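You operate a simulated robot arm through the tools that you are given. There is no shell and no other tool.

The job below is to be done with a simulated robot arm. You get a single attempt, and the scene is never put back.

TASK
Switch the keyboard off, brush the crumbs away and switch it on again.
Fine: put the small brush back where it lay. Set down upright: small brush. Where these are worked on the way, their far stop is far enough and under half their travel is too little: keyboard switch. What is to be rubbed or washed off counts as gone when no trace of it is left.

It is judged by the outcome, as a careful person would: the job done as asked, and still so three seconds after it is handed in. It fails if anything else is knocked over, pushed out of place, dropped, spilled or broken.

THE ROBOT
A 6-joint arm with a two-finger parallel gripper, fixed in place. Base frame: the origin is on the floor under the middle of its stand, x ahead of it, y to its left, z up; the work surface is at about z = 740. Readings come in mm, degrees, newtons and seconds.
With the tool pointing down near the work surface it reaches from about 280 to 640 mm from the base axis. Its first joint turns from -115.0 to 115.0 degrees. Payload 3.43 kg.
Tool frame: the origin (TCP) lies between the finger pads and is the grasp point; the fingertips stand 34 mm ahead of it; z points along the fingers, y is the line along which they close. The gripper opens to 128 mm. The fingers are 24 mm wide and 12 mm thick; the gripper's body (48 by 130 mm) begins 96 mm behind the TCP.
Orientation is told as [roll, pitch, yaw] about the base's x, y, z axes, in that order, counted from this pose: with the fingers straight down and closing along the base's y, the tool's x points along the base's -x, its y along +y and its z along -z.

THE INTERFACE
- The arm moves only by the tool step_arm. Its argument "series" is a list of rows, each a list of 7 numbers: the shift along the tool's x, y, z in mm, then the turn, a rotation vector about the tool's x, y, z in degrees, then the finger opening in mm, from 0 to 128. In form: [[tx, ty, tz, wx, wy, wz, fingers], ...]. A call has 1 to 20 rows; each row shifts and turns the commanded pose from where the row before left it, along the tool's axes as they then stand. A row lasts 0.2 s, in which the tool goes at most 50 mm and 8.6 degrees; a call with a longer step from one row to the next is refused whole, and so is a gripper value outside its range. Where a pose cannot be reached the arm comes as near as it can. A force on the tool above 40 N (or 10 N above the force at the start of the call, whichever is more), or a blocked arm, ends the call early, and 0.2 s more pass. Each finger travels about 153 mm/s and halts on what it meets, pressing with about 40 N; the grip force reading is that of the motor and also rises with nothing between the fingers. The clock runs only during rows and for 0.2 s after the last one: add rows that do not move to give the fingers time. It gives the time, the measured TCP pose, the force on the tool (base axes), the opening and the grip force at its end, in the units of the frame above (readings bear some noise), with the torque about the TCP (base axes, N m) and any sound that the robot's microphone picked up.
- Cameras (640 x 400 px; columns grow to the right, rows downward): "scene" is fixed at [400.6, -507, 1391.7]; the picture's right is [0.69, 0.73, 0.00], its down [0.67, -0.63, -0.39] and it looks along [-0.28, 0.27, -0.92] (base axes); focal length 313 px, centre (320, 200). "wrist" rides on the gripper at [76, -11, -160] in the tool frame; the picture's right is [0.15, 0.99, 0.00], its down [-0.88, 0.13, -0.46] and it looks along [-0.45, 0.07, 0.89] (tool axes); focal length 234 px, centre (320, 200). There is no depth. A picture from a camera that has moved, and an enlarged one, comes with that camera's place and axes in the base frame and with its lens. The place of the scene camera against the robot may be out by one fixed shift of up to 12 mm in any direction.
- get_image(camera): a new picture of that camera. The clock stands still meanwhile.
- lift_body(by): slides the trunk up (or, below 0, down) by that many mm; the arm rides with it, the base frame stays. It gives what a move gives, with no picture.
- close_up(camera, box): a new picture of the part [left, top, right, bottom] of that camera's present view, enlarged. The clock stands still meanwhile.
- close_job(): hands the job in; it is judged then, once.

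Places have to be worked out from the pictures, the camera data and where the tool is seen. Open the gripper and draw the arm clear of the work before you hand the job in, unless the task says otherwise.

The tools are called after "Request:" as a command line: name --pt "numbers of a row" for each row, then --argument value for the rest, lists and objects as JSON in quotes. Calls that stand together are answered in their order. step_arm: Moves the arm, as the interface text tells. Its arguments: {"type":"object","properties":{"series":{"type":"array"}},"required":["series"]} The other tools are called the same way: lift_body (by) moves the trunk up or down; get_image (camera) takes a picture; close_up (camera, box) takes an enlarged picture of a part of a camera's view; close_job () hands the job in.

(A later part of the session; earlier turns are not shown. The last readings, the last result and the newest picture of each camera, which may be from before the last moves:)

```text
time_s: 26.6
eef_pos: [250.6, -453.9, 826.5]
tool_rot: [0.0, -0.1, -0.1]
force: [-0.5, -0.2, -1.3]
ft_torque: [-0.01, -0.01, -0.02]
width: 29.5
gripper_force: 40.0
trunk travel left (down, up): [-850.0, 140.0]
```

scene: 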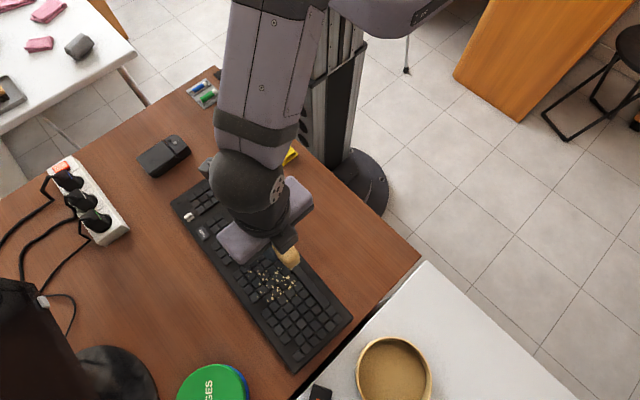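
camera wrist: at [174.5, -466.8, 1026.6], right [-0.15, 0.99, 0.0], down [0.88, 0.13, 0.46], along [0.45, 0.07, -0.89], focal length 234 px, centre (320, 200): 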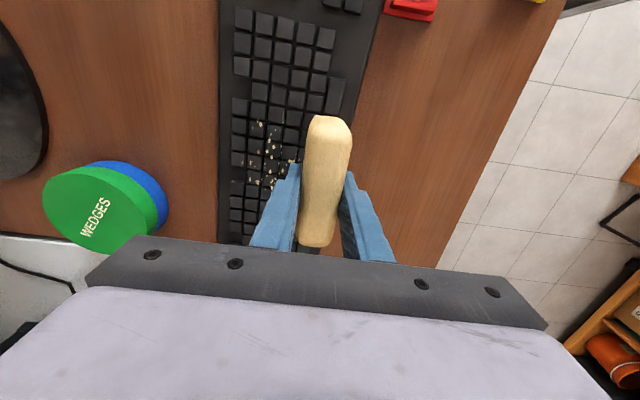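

Still only noise in the force with the bristles near z 770. I continue in 1 mm steps.

Request:
step_arm --pt "0 0 1 0 0 0 20" --pt "0 0 0 0 0 0 20"

Request:
step_arm --pt "0 0 1 0 0 0 20" --pt "0 0 0 0 0 0 20"

Request:
close_up --camera "scene" --box '[265, 245, 313, 275]'

```text
time_s: 27.2
eef_pos: [250.3, -453.8, 824.8]
tool_rot: [0.0, -0.1, 0.0]
force: [0.8, -0.4, -1.5]
ft_torque: [0.01, 0.02, 0.01]
width: 29.6
gripper_force: 40.0
trunk travel left (down, up): [-850.0, 140.0]
```

```text
time_s: 27.8
eef_pos: [249.3, -454.9, 824.8]
tool_rot: [-0.1, -0.1, -0.1]
force: [0.0, 0.6, -1.6]
ft_torque: [0.01, -0.01, 0.01]
width: 29.7
gripper_force: 40.4
trunk travel left (down, up): [-850.0, 140.0]
```

```text
13.33 times, centred on (289, 260) of scene
camera zoom: at [400.6, -507.0, 1391.7], right [0.69, 0.73, 0.0], down [0.67, -0.63, -0.39], along [-0.28, 0.27, -0.92], focal length 4170 px, centre (733, -600)
```

zoom: 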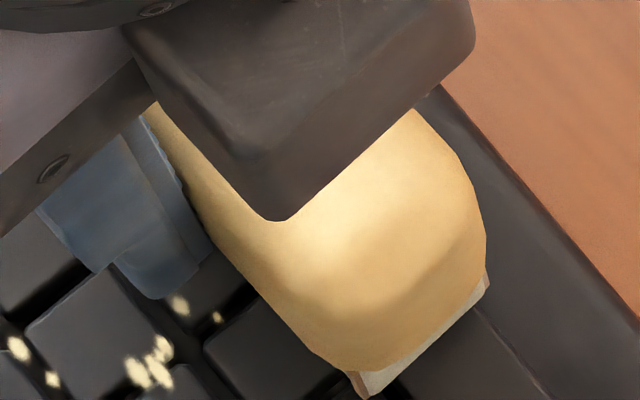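

The bristles look just above the keys. Further 1 mm steps until the force rises.

Request:
step_arm --pt "0 0 1 0 0 0 20" --pt "0 0 0 0 0 0 20"

Request:
step_arm --pt "0 0 1 0 0 0 20" --pt "0 0 0 0 0 0 20"

Request:
step_arm --pt "0 0 0.7 0 0 0 20" --pt "0 0 0 0 0 0 20"

```text
time_s: 28.4
eef_pos: [250.4, -454.1, 823.6]
tool_rot: [-0.1, 0.0, 0.0]
force: [0.0, -0.9, -0.2]
ft_torque: [0.01, -0.01, -0.04]
width: 29.5
gripper_force: 40.4
trunk travel left (down, up): [-850.0, 140.0]
```

```text
time_s: 29.0
eef_pos: [249.2, -456.1, 822.8]
tool_rot: [0.0, 0.0, 0.0]
force: [0.3, 0.0, -0.1]
ft_torque: [-0.02, -0.03, -0.01]
width: 29.6
gripper_force: 39.3
trunk travel left (down, up): [-850.0, 140.0]
```

```text
time_s: 29.6
eef_pos: [250.2, -455.0, 822.5]
tool_rot: [0.0, 0.0, 0.0]
force: [0.5, 0.8, 0.7]
ft_torque: [0.05, -0.02, 0.02]
width: 29.5
gripper_force: 40.1
trunk travel left (down, up): [-850.0, 140.0]
```

Request:
step_arm --pt "0 0 0.7 0 0 0 20" --pt "0 0 0 0 0 0 20"

Request:
step_arm --pt "0 0 0.7 0 0 0 20" --pt "0 0 0 0 0 0 20"

Request:
step_arm --pt "0 0 0.7 0 0 0 20" --pt "0 0 0 0 0 0 20"

Request:
close_up --camera "scene" --box '[265, 245, 313, 275]'

```text
time_s: 30.2
eef_pos: [249.7, -455.1, 822.2]
tool_rot: [0.0, 0.0, 0.0]
force: [1.8, 1.0, 4.1]
ft_torque: [0.09, 0.01, -0.01]
width: 29.5
gripper_force: 40.2
trunk travel left (down, up): [-850.0, 140.0]
```

```text
time_s: 30.8
eef_pos: [249.1, -454.2, 822.2]
tool_rot: [-0.1, 0.0, -0.1]
force: [1.8, 1.5, 11.2]
ft_torque: [0.18, 0.08, -0.01]
width: 29.4
gripper_force: 39.5
trunk travel left (down, up): [-850.0, 140.0]
```

```text
time_s: 31.4
eef_pos: [249.3, -454.3, 822.4]
tool_rot: [-0.2, -0.1, 0.1]
force: [4.1, 2.5, 19.2]
ft_torque: [0.25, 0.27, 0.0]
width: 29.4
gripper_force: 40.5
trunk travel left (down, up): [-850.0, 140.0]
```

```text
13.33 times, centred on (289, 260) of scene
camera zoom: at [400.6, -507.0, 1391.7], right [0.69, 0.73, 0.0], down [0.67, -0.63, -0.39], along [-0.28, 0.27, -0.92], focal length 4170 px, centre (733, -600)
```

zoom: 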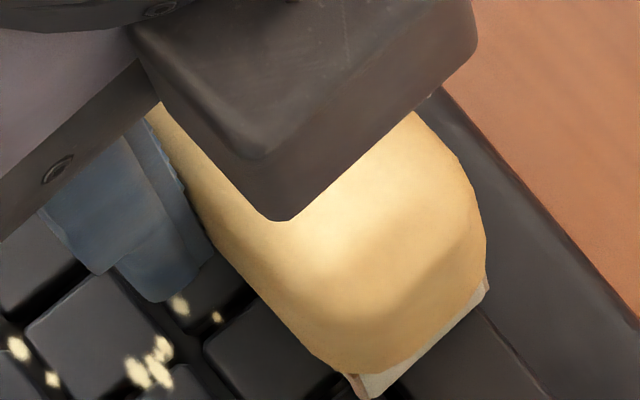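

Contact came at command z≈821.6 with about 10 N/mm stiffness. I ease back to about 8 N and make a first slow stroke of 40 mm towards -y.

Request:
step_arm --pt "0 0 -1.0 0 0 0 20" --pt "0 -4 0 0 0 0 20" --pt "0 -4 0 0 0 0 20" --pt "0 -4 0 0 0 0 20" --pt "0 -4 0 0 0 0 20" --pt "0 -4 0 0 0 0 20"

Request:
step_arm --pt "0 -4 0 0 0 0 20" --pt "0 -4 0 0 0 0 20" --pt "0 -4 0 0 0 0 20" --pt "0 -4 0 0 0 0 20" --pt "0 -4 0 0 0 0 20"

Request:
get_image --camera "scene"

Request:
close_up --camera "scene" --box '[220, 230, 340, 305]'

Request:
get_image --camera "wrist"

```text
time_s: 32.8
eef_pos: [248.3, -473.0, 820.9]
tool_rot: [-0.1, 0.0, -0.1]
force: [-1.6, 15.5, 25.0]
ft_torque: [0.77, 0.09, -0.08]
width: 29.5
gripper_force: 40.1
trunk travel left (down, up): [-850.0, 140.0]
```

```text
time_s: 34.0
eef_pos: [249.1, -493.6, 822.6]
tool_rot: [-0.1, 0.0, 0.0]
force: [-0.6, 9.6, 16.6]
ft_torque: [0.56, 0.26, -0.14]
width: 29.4
gripper_force: 40.3
trunk travel left (down, up): [-850.0, 140.0]
```

```text
taken
```

scene: 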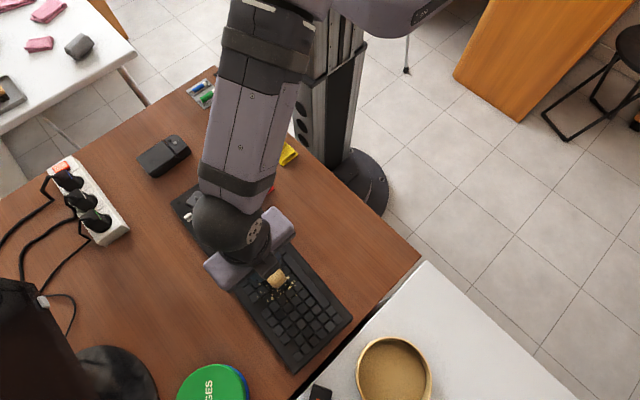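

```text
5.33 times, centred on (280, 268) of scene
camera zoom: at [400.6, -507.0, 1391.7], right [0.69, 0.73, 0.0], down [0.67, -0.63, -0.39], along [-0.28, 0.27, -0.92], focal length 1668 px, centre (533, -160)
```

zoom: 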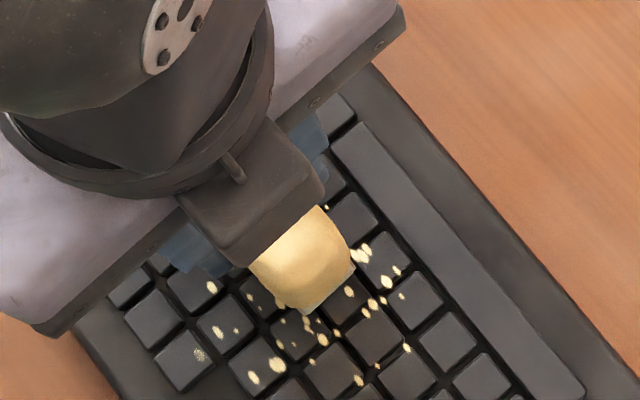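

```text
taken
camera wrist: at [174.7, -505.9, 981.9], right [-0.15, 0.99, 0.0], down [0.88, 0.13, 0.46], along [0.45, 0.07, -0.89], focal length 234 px, centre (320, 200)
```

wrist: 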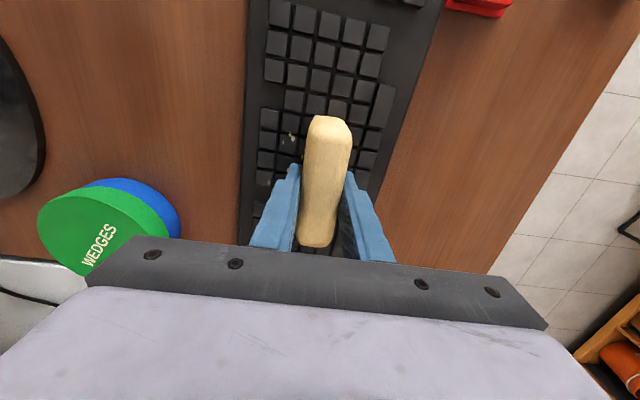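

The keyboard stays in place while the brush slides. I look closely at what is left behind the brush.

Request:
close_up --camera "scene" --box '[265, 260, 313, 290]'

Request:
close_up --camera "wrist" --box '[240, 90, 400, 190]'

```text
13.33 times, centred on (289, 275) of scene
camera zoom: at [400.6, -507.0, 1391.7], right [0.69, 0.73, 0.0], down [0.67, -0.63, -0.39], along [-0.28, 0.27, -0.92], focal length 4170 px, centre (733, -800)
```

zoom: 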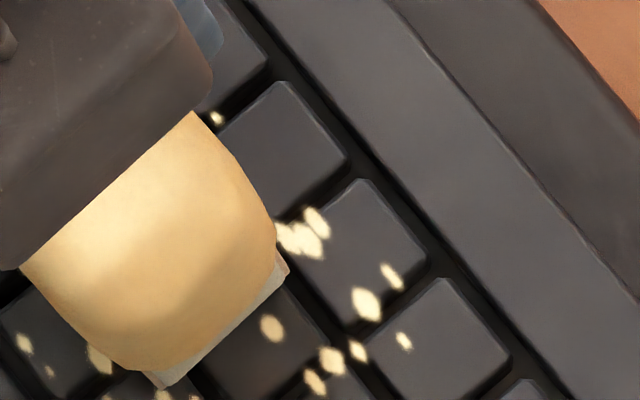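

```text
4.00 times, centred on (320, 140) of wrist
camera zoom: at [174.7, -505.9, 981.9], right [-0.15, 0.99, 0.0], down [0.88, 0.13, 0.46], along [0.45, 0.07, -0.89], focal length 937 px, centre (320, 440)
```

zoom: 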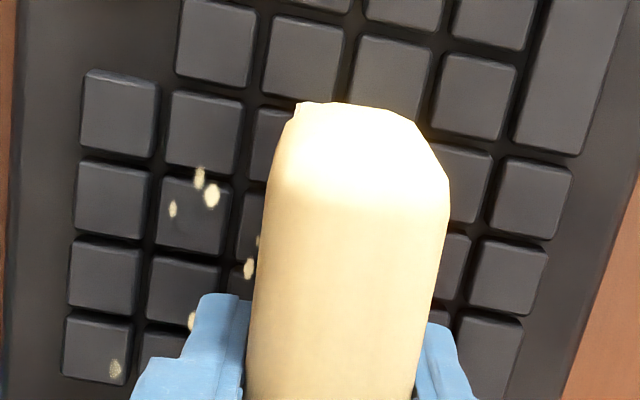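

Some crumbs behind the brush are gone, one small one in a key gap remains. I finish this stroke to y≈-540 and come back over the same strip.

Request:
step_arm --pt "0 -4 0 0 0 0 20" --pt "0 -4 0 0 0 0 20" --pt "0 -4 0 0 0 0 20" --pt "0 -4 0 0 0 0 20" --pt "0 -4 0 0 0 0 20" --pt "0 -4 0 0 0 0 20"

Request:
step_arm --pt "0 -4 0 0 0 0 20" --pt "0 -4 0 0 0 0 20" --pt "0 -4 0 0 0 0 20" --pt "0 -4 0 0 0 0 20" --pt "0 -4 0 0 0 0 20"

Request:
close_up --camera "scene" --box '[210, 225, 370, 325]'

Request:
close_up --camera "wrist" --box '[220, 60, 420, 185]'

```text
time_s: 35.4
eef_pos: [249.0, -517.2, 821.6]
tool_rot: [-0.1, 0.0, 0.0]
force: [-0.2, 7.6, 11.0]
ft_torque: [0.42, 0.14, -0.06]
width: 29.2
gripper_force: 39.9
trunk travel left (down, up): [-850.0, 140.0]
```

```text
time_s: 36.6
eef_pos: [250.2, -538.4, 821.5]
tool_rot: [-0.2, -0.1, 0.0]
force: [-0.2, 5.1, 9.5]
ft_torque: [0.35, 0.2, -0.08]
width: 29.4
gripper_force: 40.1
trunk travel left (down, up): [-850.0, 140.0]
```

```text
4.00 times, centred on (290, 275) of scene
camera zoom: at [400.6, -507.0, 1391.7], right [0.69, 0.73, 0.0], down [0.67, -0.63, -0.39], along [-0.28, 0.27, -0.92], focal length 1251 px, centre (440, -100)
```

zoom: 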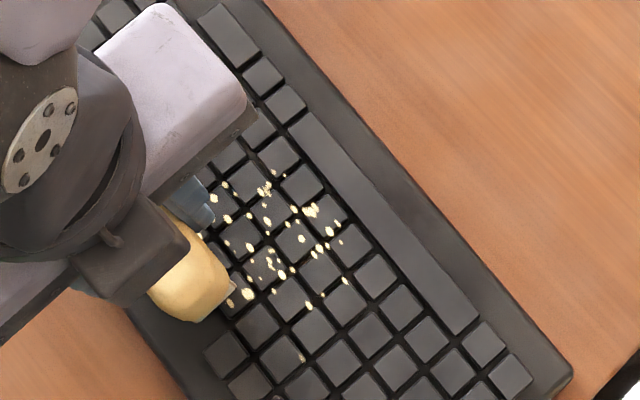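

```text
3.20 times, centred on (320, 122) of wrist
camera zoom: at [174.5, -549.7, 981.8], right [-0.15, 0.99, 0.0], down [0.88, 0.13, 0.46], along [0.45, 0.06, -0.89], focal length 749 px, centre (320, 448)
```

zoom: 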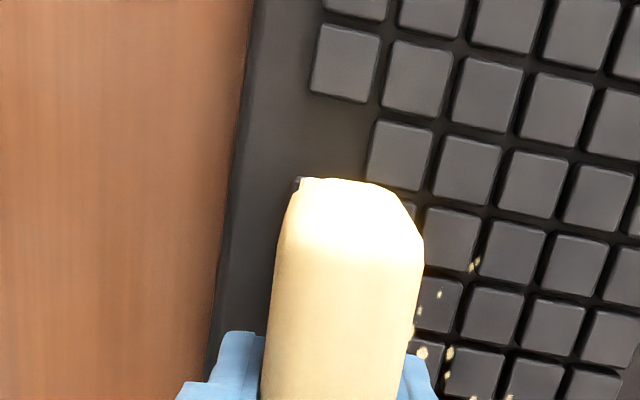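

The crumbs have not shifted and many are still visible behind the brush; perhaps they fade with repeated rubbing. I take a reference close-up, then sweep back over the strip.

Request:
close_up --camera "scene" --box '[258, 262, 306, 292]'

Request:
step_arm --pt "0 4 0 0 0 0 20" --pt "0 5 0 0 0 0 20" --pt "0 5 0 0 0 0 20" --pt "0 5 0 0 0 0 20" --pt "0 5 0 0 0 0 20" --pt "0 5 0 0 0 0 20" --pt "0 5 0 0 0 0 20" --pt "0 5 0 0 0 0 20" --pt "0 5 0 0 0 0 20"

Request:
step_arm --pt "0 5 0 0 0 0 20" --pt "0 5 0 0 0 0 20" --pt "0 5 0 0 0 0 20" --pt "0 5 0 0 0 0 20" --pt "0 5 0 0 0 0 20" --pt "0 5 0 0 0 0 20" --pt "0 5 0 0 0 0 20" --pt "0 5 0 0 0 0 20"

Request:
close_up --camera "scene" --box '[220, 250, 340, 325]'

Request:
get_image --camera "wrist"

```text
13.33 times, centred on (282, 277) of scene
camera zoom: at [400.6, -507.0, 1391.7], right [0.69, 0.73, 0.0], down [0.67, -0.63, -0.39], along [-0.28, 0.27, -0.92], focal length 4170 px, centre (827, -827)
```

zoom: 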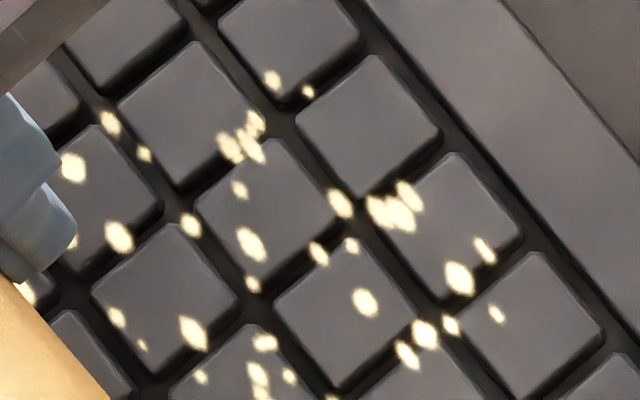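

```text
time_s: 38.6
eef_pos: [249.7, -496.0, 823.5]
tool_rot: [-0.1, 0.0, 0.0]
force: [-0.1, -10.3, 13.2]
ft_torque: [-0.36, 0.16, 0.08]
width: 29.2
gripper_force: 39.9
trunk travel left (down, up): [-850.0, 140.0]
```

```text
time_s: 40.4
eef_pos: [249.6, -456.1, 821.6]
tool_rot: [-0.1, -0.1, 0.1]
force: [-0.1, -9.4, 14.5]
ft_torque: [-0.31, -0.16, -0.07]
width: 29.5
gripper_force: 40.4
trunk travel left (down, up): [-850.0, 140.0]
```

```text
5.33 times, centred on (280, 288) of scene
camera zoom: at [400.6, -507.0, 1391.7], right [0.69, 0.73, 0.0], down [0.67, -0.63, -0.39], along [-0.28, 0.27, -0.92], focal length 1668 px, centre (533, -267)
```

zoom: 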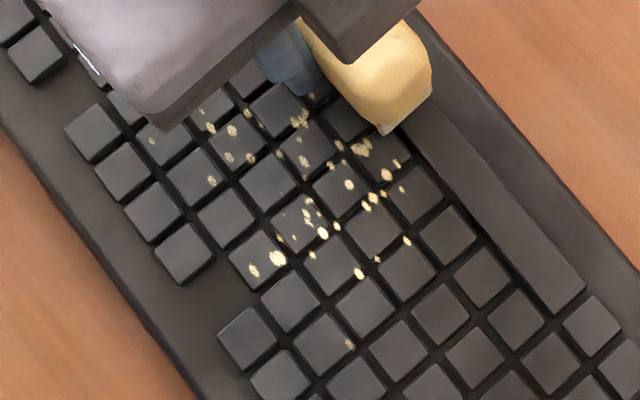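

```text
taken
camera wrist: at [174.4, -467.5, 981.7], right [-0.15, 0.99, 0.0], down [0.88, 0.13, 0.46], along [0.45, 0.06, -0.89], focal length 234 px, centre (320, 200)
```

wrist: 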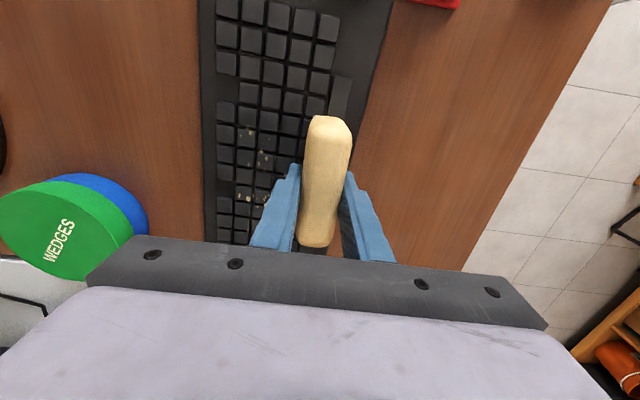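

The crumbs in the swept strip have clearly faded, so repeated strokes work. I do another down-and-back over this strip.

Request:
step_arm --pt "0 -6 0 0 0 0 20" --pt "0 -6 0 0 0 0 20" --pt "0 -6 0 0 0 0 20" --pt "0 -6 0 0 0 0 20" --pt "0 -6 0 0 0 0 20" --pt "0 -6 0 0 0 0 20" --pt "0 -6 0 0 0 0 20" --pt "0 -6 0 0 0 0 20" --pt "0 -6 0 0 0 0 20" --pt "0 -6 0 0 0 0 20" --pt "0 -6 0 0 0 0 20" --pt "0 -6 0 0 0 0 20" --pt "0 -6 0 0 0 0 20" --pt "0 -6 0 0 0 0 20"

Request:
step_arm --pt "0 6 0 0 0 0 20" --pt "0 6 0 0 0 0 20" --pt "0 6 0 0 0 0 20" --pt "0 6 0 0 0 0 20" --pt "0 6 0 0 0 0 20" --pt "0 6 0 0 0 0 20" --pt "0 6 0 0 0 0 20" --pt "0 6 0 0 0 0 20" --pt "0 6 0 0 0 0 20" --pt "0 6 0 0 0 0 20" --pt "0 6 0 0 0 0 20" --pt "0 6 0 0 0 0 20" --pt "0 6 0 0 0 0 20" --pt "0 6 0 0 0 0 20"

Request:
close_up --camera "scene" --box '[220, 250, 340, 325]'

Request:
close_up --camera "wrist" --box '[190, 80, 390, 205]'

Request:
get_image --camera "scene"

```text
time_s: 43.4
eef_pos: [249.4, -540.1, 822.6]
tool_rot: [-0.2, 0.0, 0.1]
force: [0.0, 5.2, 5.1]
ft_torque: [0.2, 0.1, -0.07]
width: 29.1
gripper_force: 39.7
trunk travel left (down, up): [-850.0, 140.0]
```

```text
time_s: 46.4
eef_pos: [248.5, -453.7, 821.7]
tool_rot: [-0.1, 0.0, -0.1]
force: [0.5, -6.8, 9.3]
ft_torque: [-0.32, -0.07, -0.06]
width: 29.6
gripper_force: 40.3
trunk travel left (down, up): [-850.0, 140.0]
```

```text
5.33 times, centred on (280, 288) of scene
camera zoom: at [400.6, -507.0, 1391.7], right [0.69, 0.73, 0.0], down [0.67, -0.63, -0.39], along [-0.28, 0.27, -0.92], focal length 1668 px, centre (533, -267)
```

zoom: 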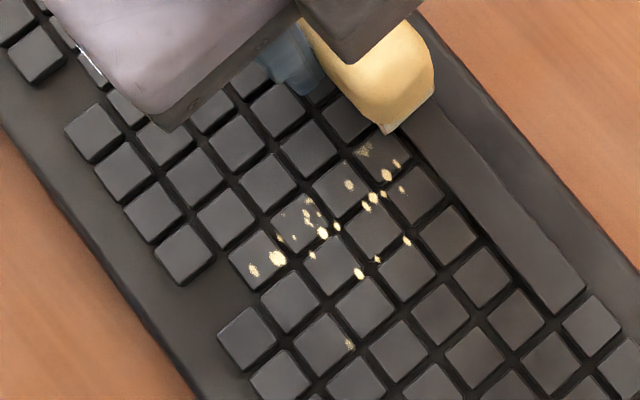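

```text
3.20 times, centred on (290, 142) of wrist
camera zoom: at [175.0, -467.0, 981.6], right [-0.15, 0.99, 0.0], down [0.88, 0.13, 0.46], along [0.45, 0.07, -0.89], focal length 749 px, centre (416, 384)
```

zoom: 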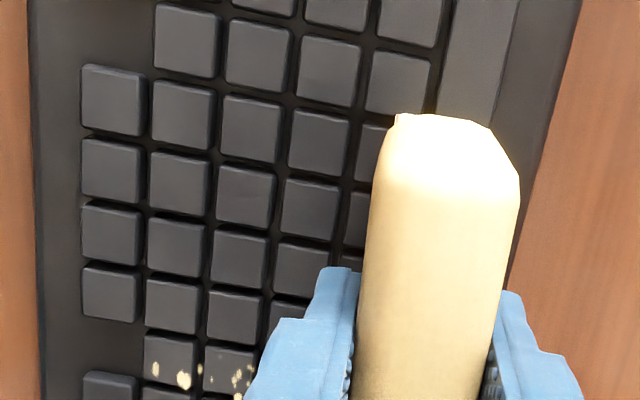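

```text
taken
```

scene: 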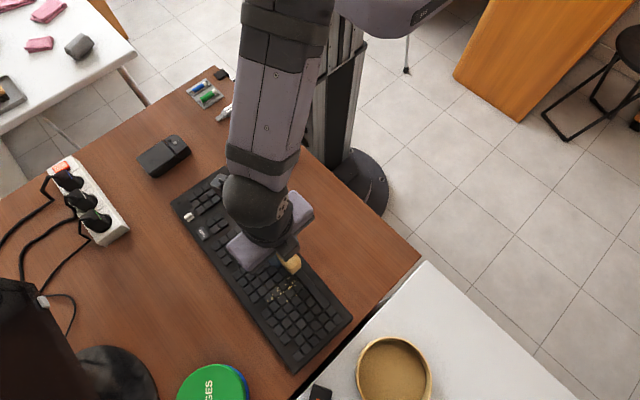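

Strip 1 is clean. I lift 20 mm, shift 57 mm in +x to cover the remaining crumbs (x 280–332), and come back down carefully.

Request:
step_arm --pt "0 0 -20 0 0 0 20" --pt "-19 0 0 0 0 0 20" --pt "-19 0 0 0 0 0 20" --pt "-19 0 0 0 0 0 20" --pt "0 0 10 0 0 0 20" --pt "0 0 6 0 0 0 20" --pt "0 0 2 0 0 0 20" --pt "0 0 1 0 0 0 20" --pt "0 0 0 0 0 0 20"

Request:
step_arm --pt "0 0 0.8 0 0 0 20" --pt "0 0 0 0 0 0 20"

Request:
close_up --camera "scene" --box '[240, 240, 360, 315]'

```text
time_s: 48.4
eef_pos: [308.1, -455.1, 823.6]
tool_rot: [0.0, -0.1, 0.0]
force: [-0.2, 0.0, -0.8]
ft_torque: [0.02, 0.03, 0.02]
width: 29.4
gripper_force: 39.6
trunk travel left (down, up): [-850.0, 140.0]
```

```text
time_s: 49.0
eef_pos: [306.9, -454.7, 822.2]
tool_rot: [0.0, 0.0, 0.0]
force: [-0.9, 0.0, 1.6]
ft_torque: [0.03, -0.14, 0.05]
width: 29.5
gripper_force: 39.8
trunk travel left (down, up): [-850.0, 140.0]
```

```text
5.33 times, centred on (300, 278) of scene
camera zoom: at [400.6, -507.0, 1391.7], right [0.69, 0.73, 0.0], down [0.67, -0.63, -0.39], along [-0.28, 0.27, -0.92], focal length 1668 px, centre (427, -213)
```

zoom: 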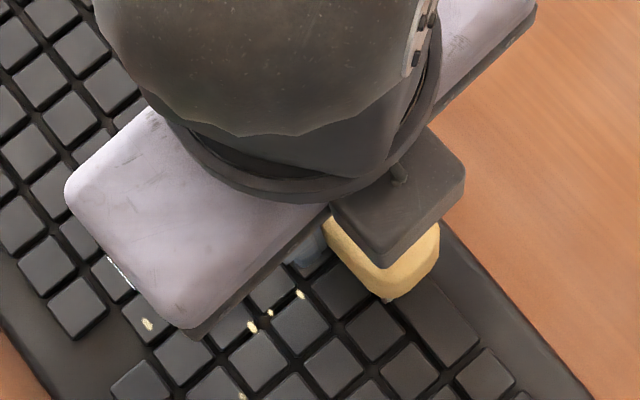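

Light contact here (1.6 N). I press 0.3 mm more and make the first down-and-back over strip 2.

Request:
step_arm --pt "0 0 0.3 0 0 0 20" --pt "0 -6 0 0 0 0 20" --pt "0 -6 0 0 0 0 20" --pt "0 -6 0 0 0 0 20" --pt "0 -6 0 0 0 0 20" --pt "0 -6 0 0 0 0 20" --pt "0 -6 0 0 0 0 20" --pt "0 -6 0 0 0 0 20"

Request:
step_arm --pt "0 -6 0 0 0 0 20" --pt "0 -6 0 0 0 0 20" --pt "0 -6 0 0 0 0 20" --pt "0 -6 0 0 0 0 20" --pt "0 -6 0 0 0 0 20" --pt "0 -6 0 0 0 0 20" --pt "0 -6 0 0 0 0 20"

Request:
step_arm --pt "0 6 0 0 0 0 20" --pt "0 6 0 0 0 0 20" --pt "0 6 0 0 0 0 20" --pt "0 6 0 0 0 0 20" --pt "0 6 0 0 0 0 20" --pt "0 6 0 0 0 0 20" --pt "0 6 0 0 0 0 20" --pt "0 6 0 0 0 0 20" --pt "0 6 0 0 0 0 20" --pt "0 6 0 0 0 0 20" --pt "0 6 0 0 0 0 20" --pt "0 6 0 0 0 0 20" --pt "0 6 0 0 0 0 20" --pt "0 6 0 0 0 0 20"

Request:
close_up --camera "scene" --box '[240, 240, 360, 315]'

Request:
close_up --camera "wrist" --box '[190, 80, 390, 205]'

```text
time_s: 50.8
eef_pos: [306.8, -496.2, 822.9]
tool_rot: [0.0, 0.1, 0.1]
force: [0.4, 5.6, 11.3]
ft_torque: [0.39, 0.1, 0.01]
width: 29.5
gripper_force: 39.8
trunk travel left (down, up): [-850.0, 140.0]
```

```text
time_s: 52.4
eef_pos: [307.5, -537.1, 822.6]
tool_rot: [0.0, 0.0, 0.0]
force: [0.5, 5.1, 6.3]
ft_torque: [0.23, -0.07, 0.03]
width: 29.5
gripper_force: 40.0
trunk travel left (down, up): [-850.0, 140.0]
```

```text
time_s: 55.4
eef_pos: [307.6, -456.1, 822.2]
tool_rot: [-0.1, -0.1, 0.0]
force: [0.4, -9.1, 11.5]
ft_torque: [-0.36, 0.26, 0.15]
width: 29.5
gripper_force: 39.4
trunk travel left (down, up): [-850.0, 140.0]
```

```text
5.33 times, centred on (300, 278) of scene
camera zoom: at [400.6, -507.0, 1391.7], right [0.69, 0.73, 0.0], down [0.67, -0.63, -0.39], along [-0.28, 0.27, -0.92], focal length 1668 px, centre (427, -213)
```

zoom: 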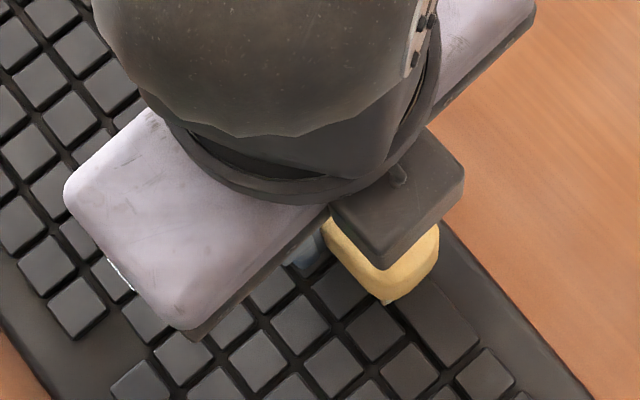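

```text
3.20 times, centred on (290, 142) of wrist
camera zoom: at [232.0, -466.8, 981.5], right [-0.15, 0.99, 0.0], down [0.88, 0.13, 0.46], along [0.45, 0.06, -0.89], focal length 749 px, centre (416, 384)
```

zoom: 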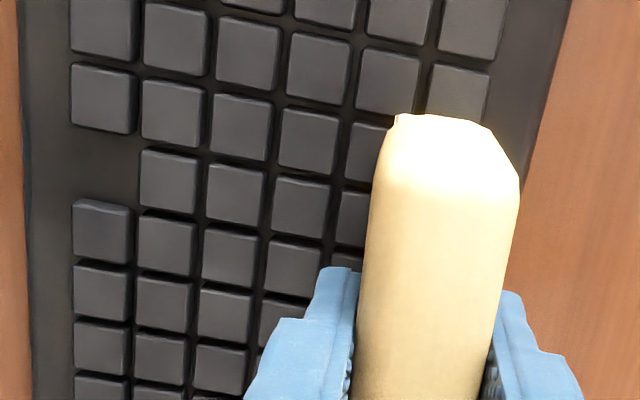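

The visible part of strip 2 already looks clean. I make one more down-and-back for certainty, then lift and inspect.

Request:
step_arm --pt "0 -6 0 0 0 0 20" --pt "0 -6 0 0 0 0 20" --pt "0 -6 0 0 0 0 20" --pt "0 -6 0 0 0 0 20" --pt "0 -6 0 0 0 0 20" --pt "0 -6 0 0 0 0 20" --pt "0 -6 0 0 0 0 20" --pt "0 -6 0 0 0 0 20" --pt "0 -6 0 0 0 0 20" --pt "0 -6 0 0 0 0 20" --pt "0 -6 0 0 0 0 20" --pt "0 -6 0 0 0 0 20" --pt "0 -6 0 0 0 0 20" --pt "0 -6 0 0 0 0 20"

Request:
step_arm --pt "0 6 0 0 0 0 20" --pt "0 6 0 0 0 0 20" --pt "0 6 0 0 0 0 20" --pt "0 6 0 0 0 0 20" --pt "0 6 0 0 0 0 20" --pt "0 6 0 0 0 0 20" --pt "0 6 0 0 0 0 20" --pt "0 6 0 0 0 0 20" --pt "0 6 0 0 0 0 20" --pt "0 6 0 0 0 0 20" --pt "0 6 0 0 0 0 20" --pt "0 6 0 0 0 0 20" --pt "0 6 0 0 0 0 20" --pt "0 6 0 0 0 0 20"

```text
time_s: 58.4
eef_pos: [306.5, -538.4, 822.8]
tool_rot: [-0.1, -0.1, 0.0]
force: [0.2, 7.7, 11.8]
ft_torque: [0.43, 0.17, -0.09]
width: 29.4
gripper_force: 39.9
trunk travel left (down, up): [-850.0, 140.0]
```

```text
time_s: 61.4
eef_pos: [306.3, -456.2, 821.0]
tool_rot: [-0.3, -0.2, 0.0]
force: [-0.1, -11.1, 16.6]
ft_torque: [-0.49, 0.36, 0.19]
width: 29.4
gripper_force: 40.5
trunk travel left (down, up): [-850.0, 140.0]
```

Now I lift 46 mm and check the keyboard for any remaining trace.

Request:
step_arm --pt "0 0 -10 0 0 0 20" --pt "0 0 -18 0 0 0 20" --pt "0 0 -17.9 0 0 0 20" --pt "-15.5 50 0 0 0 0 20" --pt "0 0 0 0 0 0 20"

Request:
get_image --camera "scene"

```text
refused: row 4 steps farther than a row can; nothing moved
```

```text
taken
```

scene: 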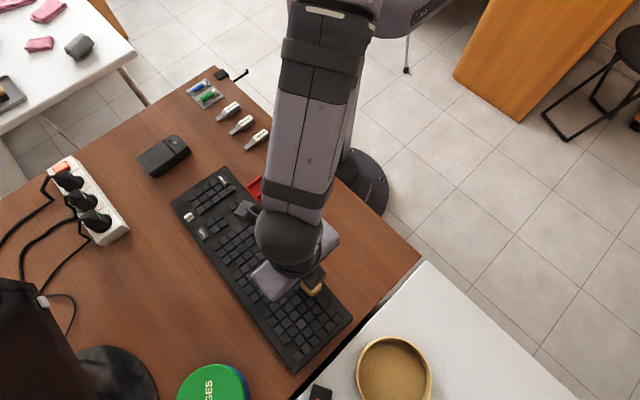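

That row was longer than allowed, so nothing moved. I repeat it with shorter steps: lift, then carry the brush to above its place (46.5 mm in +x, 150 mm in +y).

Request:
step_arm --pt "0 0 -10 0 0 0 20" --pt "0 0 -18 0 0 0 20" --pt "0 0 -17.9 0 0 0 20" --pt "-9.3 30 0 0 0 0 20" --pt "-9.3 30 0 0 0 0 20" --pt "-9.3 30 0 0 0 0 20" --pt "-9.3 30 0 0 0 0 20" --pt "-9.3 30 0 0 0 0 20" --pt "0 0 0 0 0 0 20"

Request:
get_image --camera "scene"

Request:
close_up --camera "scene" --box '[220, 230, 360, 318]'

Request:
close_up --camera "scene" --box '[240, 250, 320, 310]'

Request:
get_image --camera "wrist"

```text
time_s: 63.4
eef_pos: [352.9, -305.2, 866.5]
tool_rot: [0.0, 0.0, 0.0]
force: [-0.1, 0.2, -0.8]
ft_torque: [0.03, -0.05, -0.01]
width: 29.5
gripper_force: 39.9
trunk travel left (down, up): [-850.0, 140.0]
```

```text
taken
```

scene: 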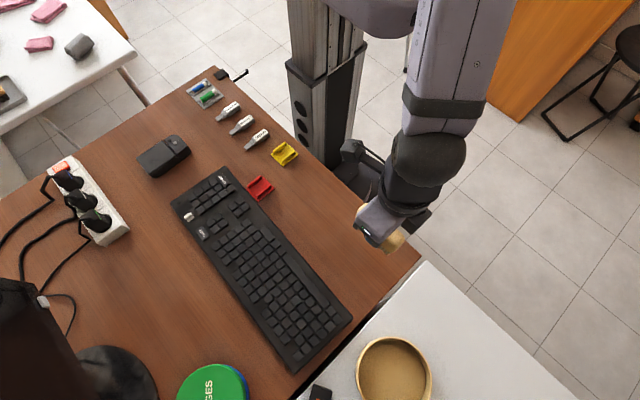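

```text
4.55 times, centred on (290, 274) of scene
camera zoom: at [400.6, -507.0, 1391.7], right [0.69, 0.73, 0.0], down [0.67, -0.63, -0.39], along [-0.28, 0.27, -0.92], focal length 1422 px, centre (456, -136)
```

zoom: 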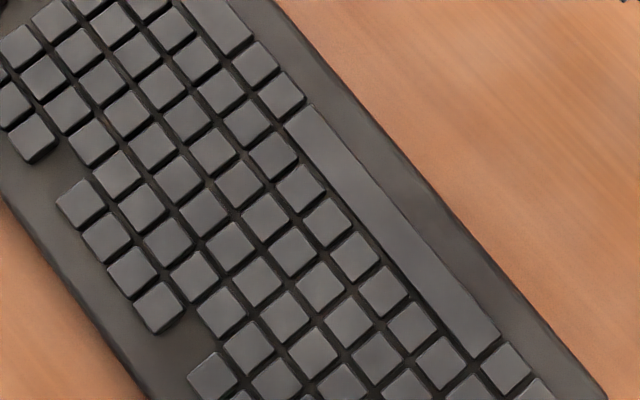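

```text
6.67 times, centred on (280, 280) of scene
camera zoom: at [400.6, -507.0, 1391.7], right [0.69, 0.73, 0.0], down [0.67, -0.63, -0.39], along [-0.28, 0.27, -0.92], focal length 2085 px, centre (587, -333)
```

zoom: 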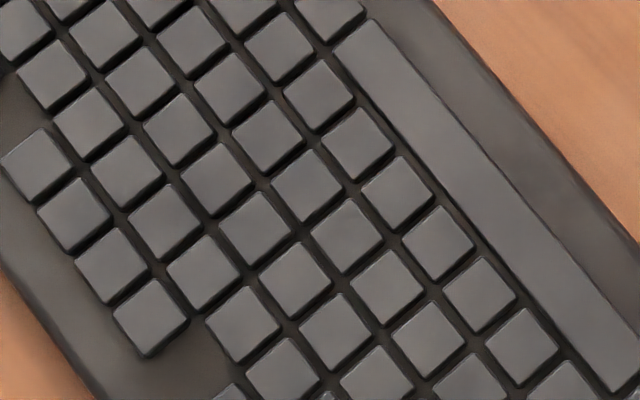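

```text
taken
camera wrist: at [277.7, -317.5, 1026.6], right [-0.15, 0.99, 0.0], down [0.88, 0.13, 0.46], along [0.45, 0.07, -0.89], focal length 234 px, centre (320, 200)
```

wrist: 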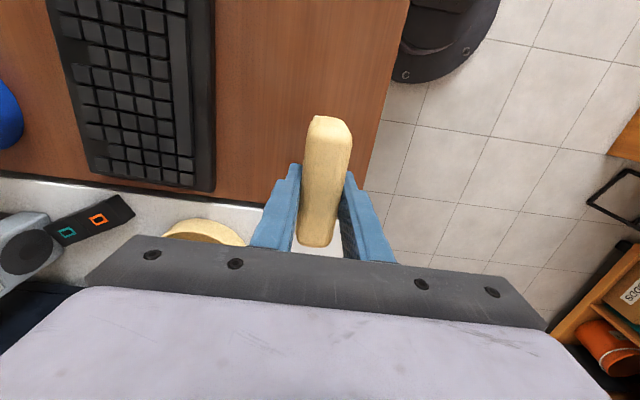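

The keyboard looks clean, in place, with the LED still off. I check at higher zoom for faint specks before putting the brush down.

Request:
close_up --camera "scene" --box '[248, 258, 288, 283]'

Request:
close_up --camera "scene" --box '[270, 265, 310, 290]'

Request:
close_up --camera "scene" --box '[250, 283, 290, 308]'

Request:
close_up --camera "scene" --box '[272, 288, 312, 318]'

```text
16.00 times, centred on (268, 270) of scene
camera zoom: at [400.6, -507.0, 1391.7], right [0.69, 0.73, 0.0], down [0.67, -0.63, -0.39], along [-0.28, 0.27, -0.92], focal length 5004 px, centre (1152, -928)
```

zoom: 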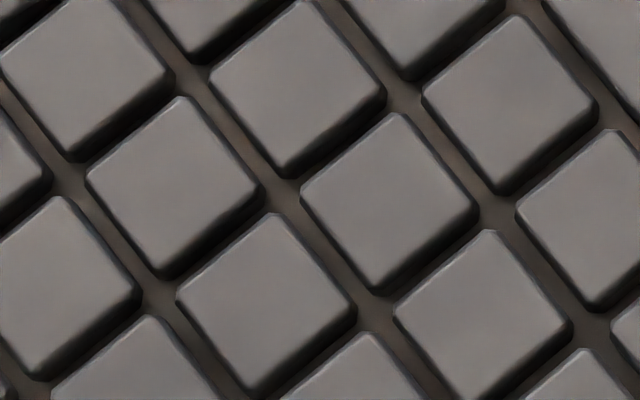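

```text
16.00 times, centred on (290, 278) of scene
camera zoom: at [400.6, -507.0, 1391.7], right [0.69, 0.73, 0.0], down [0.67, -0.63, -0.39], along [-0.28, 0.27, -0.92], focal length 5004 px, centre (800, -1040)
```

zoom: 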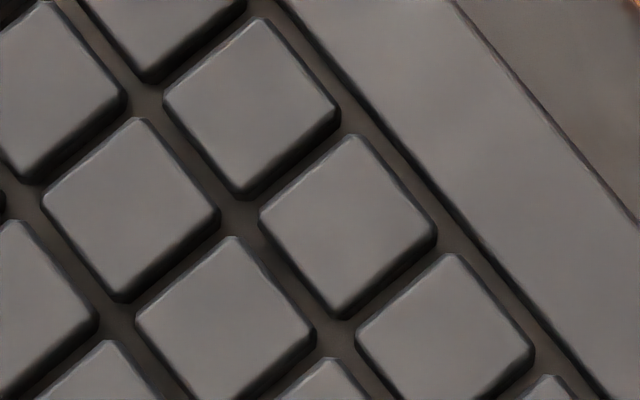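

```text
16.00 times, centred on (270, 296) of scene
camera zoom: at [400.6, -507.0, 1391.7], right [0.69, 0.73, 0.0], down [0.67, -0.63, -0.39], along [-0.28, 0.27, -0.92], focal length 5004 px, centre (1120, -1328)
```

zoom: 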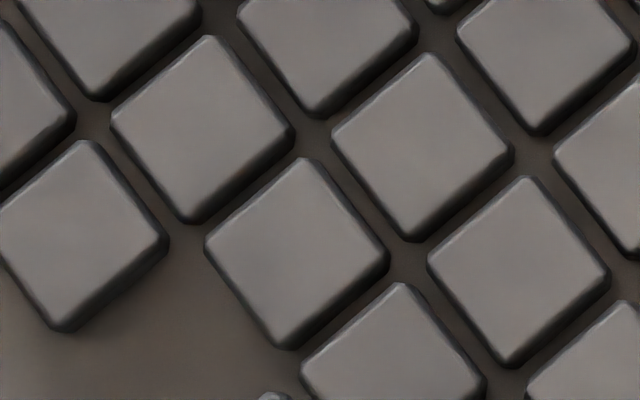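

```text
13.33 times, centred on (292, 303) of scene
camera zoom: at [400.6, -507.0, 1391.7], right [0.69, 0.73, 0.0], down [0.67, -0.63, -0.39], along [-0.28, 0.27, -0.92], focal length 4170 px, centre (693, -1173)
```

zoom: 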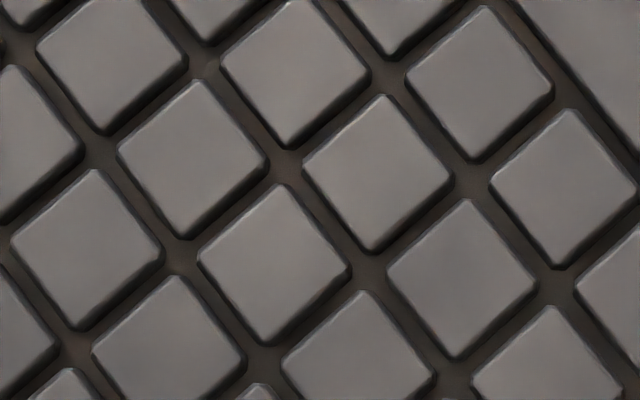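

No specks remain on any of the patches. I lower the brush onto its spot: 66 mm first, then small steps watching for contact.

Request:
step_arm --pt "0 0 20 0 0 0 20" --pt "0 0 20 0 0 0 20" --pt "0 0 15 0 0 0 20" --pt "0 0 8 0 0 0 20" --pt "0 0 4 0 0 0 20" --pt "0 0 0 0 0 0 20" --pt "0 0 0 0 0 0 20"

Request:
step_arm --pt "0 0 1 0 0 0 20" --pt "0 0 1 0 0 0 20" --pt "0 0 0 0 0 0 20"

Request:
get_image --camera "wrist"

```text
time_s: 65.0
eef_pos: [352.6, -304.8, 798.8]
tool_rot: [0.0, 0.0, 0.1]
force: [0.0, 0.7, -1.7]
ft_torque: [-0.02, 0.02, 0.02]
width: 29.4
gripper_force: 40.0
trunk travel left (down, up): [-850.0, 140.0]
```

```text
time_s: 65.8
eef_pos: [354.1, -305.7, 798.2]
tool_rot: [0.1, 0.0, 0.0]
force: [0.4, 0.2, -0.6]
ft_torque: [0.03, 0.0, 0.01]
width: 29.4
gripper_force: 40.2
trunk travel left (down, up): [-850.0, 140.0]
```

```text
taken
camera wrist: at [279.2, -317.2, 957.3], right [-0.15, 0.99, 0.0], down [0.88, 0.13, 0.46], along [0.45, 0.07, -0.89], focal length 234 px, centre (320, 200)
```

wrist: 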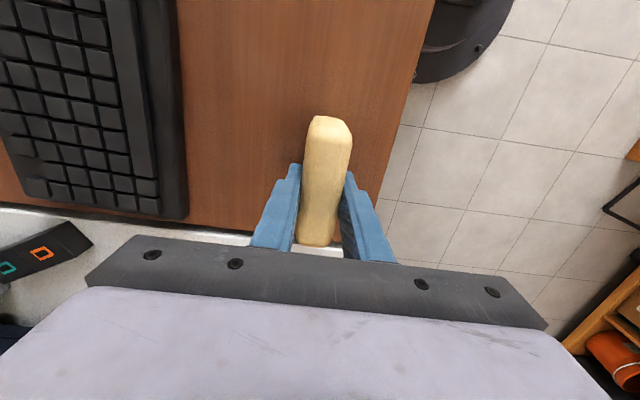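

Commanded height is 1 mm above the grasp height with no contact yet. I go down the last millimetre in half steps.

Request:
step_arm --pt "0 0 0.5 0 0 0 20" --pt "0 0 0 0 0 0 20"

Request:
step_arm --pt "0 0 0.5 0 0 0 20" --pt "0 0 0 0 0 0 20"

```text
time_s: 66.4
eef_pos: [354.8, -304.6, 796.2]
tool_rot: [0.0, 0.0, 0.1]
force: [1.0, 0.6, 0.0]
ft_torque: [0.01, -0.03, -0.02]
width: 29.3
gripper_force: 39.9
trunk travel left (down, up): [-850.0, 140.0]
```

```text
time_s: 67.0
eef_pos: [353.0, -304.6, 796.6]
tool_rot: [0.1, -0.1, 0.0]
force: [1.1, -0.7, -1.6]
ft_torque: [-0.02, -0.04, -0.01]
width: 29.3
gripper_force: 40.0
trunk travel left (down, up): [-850.0, 140.0]
```

No contact yet, so the brush may have crept up slightly in the grip while pressing. I continue in half-millimetre steps until it touches.

Request:
step_arm --pt "0 0 0.5 0 0 0 20" --pt "0 0 0 0 0 0 20"

Request:
step_arm --pt "0 0 0.5 0 0 0 20" --pt "0 0 0 0 0 0 20"

Request:
close_up --camera "scene" --box '[340, 215, 420, 265]'

```text
time_s: 67.6
eef_pos: [352.8, -305.3, 797.4]
tool_rot: [0.0, 0.0, 0.0]
force: [0.2, 0.2, -1.2]
ft_torque: [-0.03, 0.0, 0.01]
width: 29.3
gripper_force: 40.1
trunk travel left (down, up): [-850.0, 140.0]
```

```text
time_s: 68.2
eef_pos: [353.9, -304.8, 796.1]
tool_rot: [-0.1, 0.1, 0.1]
force: [0.9, 0.6, 2.7]
ft_torque: [0.02, -0.13, -0.01]
width: 29.4
gripper_force: 40.0
trunk travel left (down, up): [-850.0, 140.0]
```

```text
8.00 times, centred on (380, 240) of scene
camera zoom: at [400.6, -507.0, 1391.7], right [0.69, 0.73, 0.0], down [0.67, -0.63, -0.39], along [-0.28, 0.27, -0.92], focal length 2502 px, centre (-160, -120)
```

zoom: 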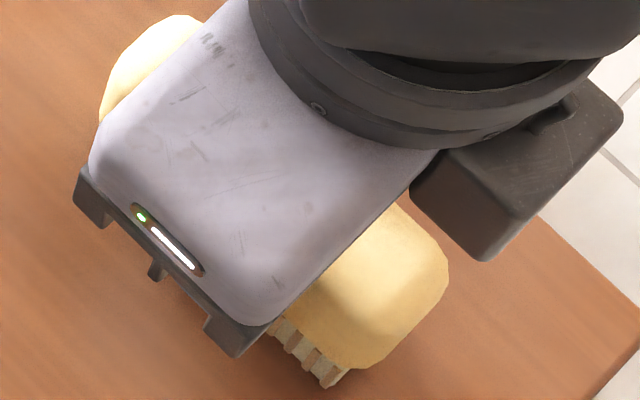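

Contact now (2.7 N). I press a touch further so it sits, then open the fingers slowly.

Request:
step_arm --pt "0 0 0.3 0 0 0 20" --pt "0 0 0 0 0 0 28" --pt "0 0 0 0 0 0 30" --pt "0 0 0 0 0 0 32" --pt "0 0 0 0 0 0 36" --pt "0 0 0 0 0 0 42" --pt "0 0 0 0 0 0 50" --pt "0 0 0 0 0 0 56" --pt "0 0 0 0 0 0 60" --pt "0 0 0 0 0 0 60"

Request:
get_image --camera "wrist"

```text
time_s: 70.4
eef_pos: [353.2, -305.0, 794.8]
tool_rot: [0.0, 0.1, 0.0]
force: [-0.5, -0.4, 0.0]
ft_torque: [0.05, -0.01, 0.0]
width: 59.9
gripper_force: 0.1
trunk travel left (down, up): [-850.0, 140.0]
```

```text
taken
camera wrist: at [278.4, -317.0, 955.2], right [-0.15, 0.99, 0.0], down [0.88, 0.13, 0.46], along [0.45, 0.07, -0.89], focal length 234 px, centre (320, 200)
```

wrist: 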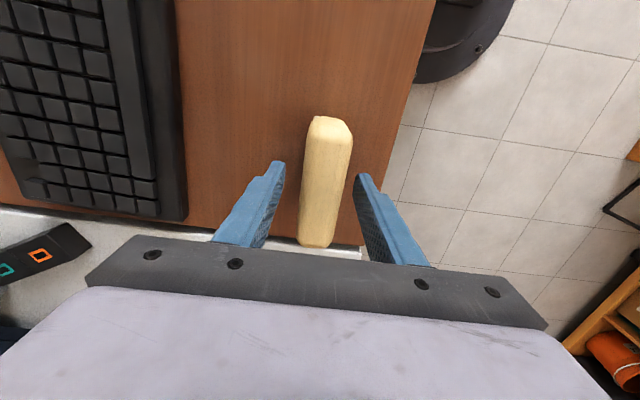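

The brush stands released. I raise the arm and compare the brush's place with the first picture.

Request:
step_arm --pt "0 0 -10 0 0 0 66" --pt "0 0 -25 0 0 0 80" --pt "0 0 -35 0 0 0 80" --pt "0 0 -35 0 0 0 80" --pt "32 -27 0 0 0 0 80" --pt "32 -27 0 0 0 0 80" --pt "32 -27 0 0 0 0 80" --pt "32 -27 0 0 0 0 80" --pt "0 0 0 0 0 0 80"

Request:
get_image --camera "scene"

Request:
close_up --camera "scene" --box '[340, 200, 420, 250]'

Request:
close_up --camera "scene" --box '[220, 200, 420, 325]'

```text
time_s: 72.4
eef_pos: [225.2, -415.8, 901.7]
tool_rot: [0.0, -0.1, 0.0]
force: [-0.8, 0.1, 0.8]
ft_torque: [0.03, 0.01, -0.01]
width: 80.0
gripper_force: 0.1
trunk travel left (down, up): [-850.0, 140.0]
```

```text
taken
```

scene: 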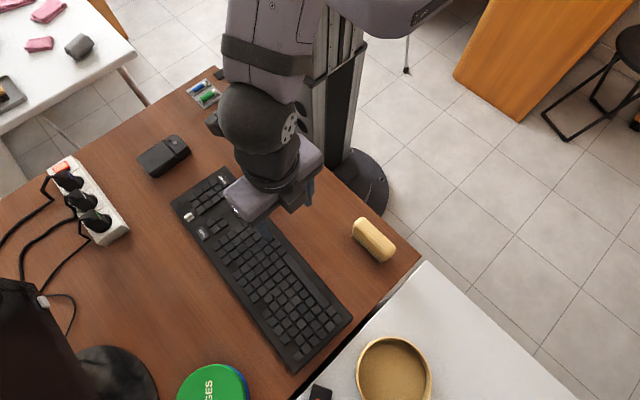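

```text
8.00 times, centred on (380, 225) of scene
camera zoom: at [400.6, -507.0, 1391.7], right [0.69, 0.73, 0.0], down [0.67, -0.63, -0.39], along [-0.28, 0.27, -0.92], focal length 2502 px, centre (-160, 0)
```

zoom: 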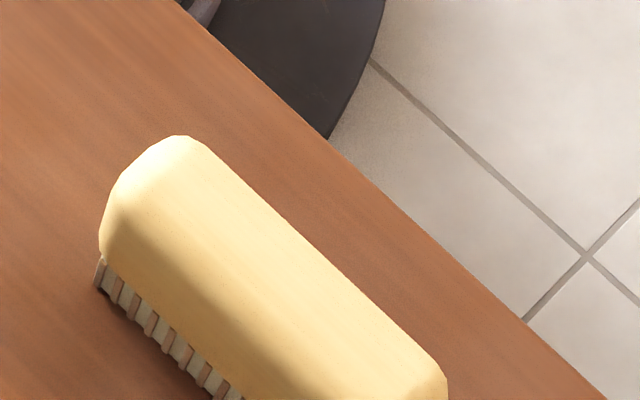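

```text
3.20 times, centred on (320, 262) of scene
camera zoom: at [400.6, -507.0, 1391.7], right [0.69, 0.73, 0.0], down [0.67, -0.63, -0.39], along [-0.28, 0.27, -0.92], focal length 1001 px, centre (320, 0)
```

zoom: 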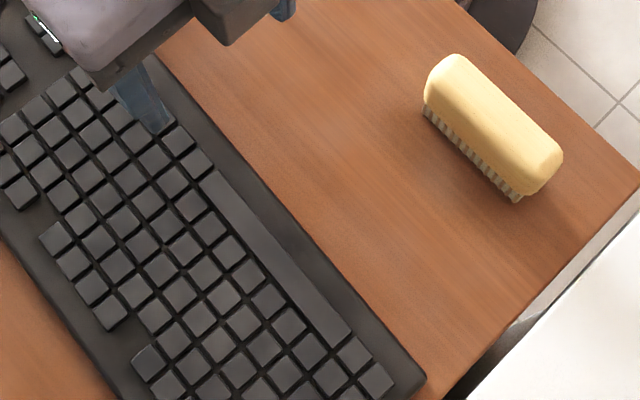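

The brush is back within about 1 mm of where it lay, bristles down. Now I turn the gripper to -90° again and go back above the slider, fingers set to 16 mm.

Request:
step_arm --pt "0 0 0 0 0 8.18 80" --pt "0 0 0 0 0 8.18 80" --pt "0 0 0 0 0 8.18 80" --pt "0 0 0 0 0 8.18 60" --pt "0 0 0 0 0 8.18 40" --pt "0 0 0 0 0 8.18 16" --pt "0 0 0 0 0 8.18 16" --pt "0 0 0 0 0 8.18 16" --pt "0 0 0 0 0 8.18 16" --pt "0 0 0 0 0 8.18 16" --pt "0 0 0 0 0 8.2 16" --pt "-21.95 -30.5 0 0 0 0 16" --pt "-21.95 -30.5 0 0 0 0 16" --pt "-21.95 -30.5 0 0 0 0 16" --pt "-21.95 -30.5 0 0 0 0 16" --pt "-21.95 -30.5 0 0 0 0 16" --pt "-21.95 -30.5 0 0 0 0 16" --pt "0 0 0 0 0 0 16"

Request:
step_arm --pt "0 0 30 0 0 0 16" --pt "0 0 30 0 0 0 16" --pt "0 0 20 0 0 0 16" --pt "0 0 0 0 0 0 16"

Request:
get_image --camera "wrist"

Request:
close_up --camera "wrist" --box '[280, 145, 360, 195]'

```text
time_s: 76.2
eef_pos: [42.2, -545.1, 897.8]
tool_rot: [0.1, 0.0, -90.0]
force: [0.1, -0.2, 0.4]
ft_torque: [0.0, -0.02, -0.03]
width: 16.1
gripper_force: 0.1
trunk travel left (down, up): [-850.0, 140.0]
```

```text
time_s: 77.2
eef_pos: [42.4, -543.4, 818.2]
tool_rot: [0.0, -0.1, -90.0]
force: [0.5, -0.6, -0.2]
ft_torque: [-0.01, 0.0, 0.02]
width: 15.9
gripper_force: 0.0
trunk travel left (down, up): [-850.0, 140.0]
```

```text
taken
camera wrist: at [32.2, -469.3, 979.0], right [0.99, 0.15, 0.0], down [0.13, -0.88, 0.46], along [0.07, -0.45, -0.89], focal length 234 px, centre (320, 200)
```

wrist: 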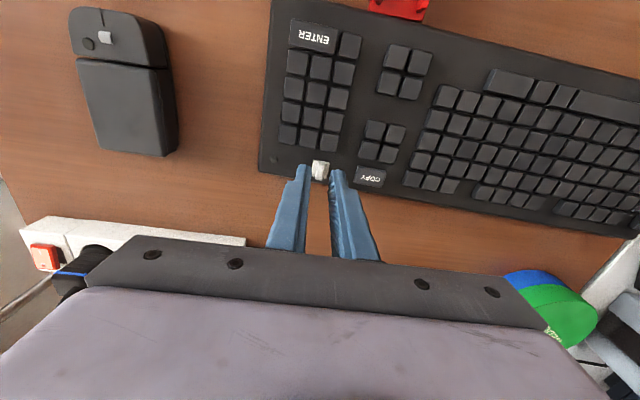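

```text
8.00 times, centred on (320, 170) of wrist
camera zoom: at [32.2, -469.3, 979.0], right [0.99, 0.15, 0.0], down [0.13, -0.88, 0.46], along [0.07, -0.45, -0.89], focal length 1873 px, centre (320, 440)
```

zoom: 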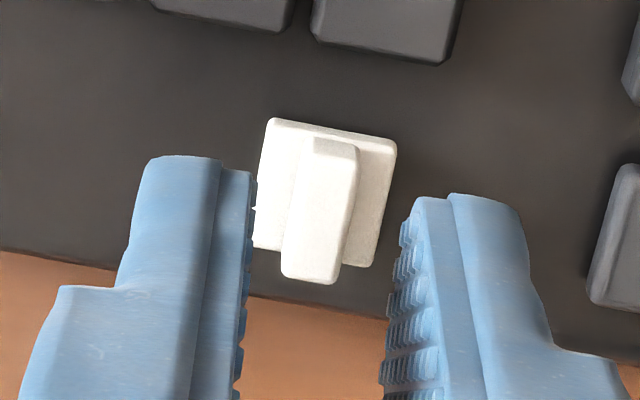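

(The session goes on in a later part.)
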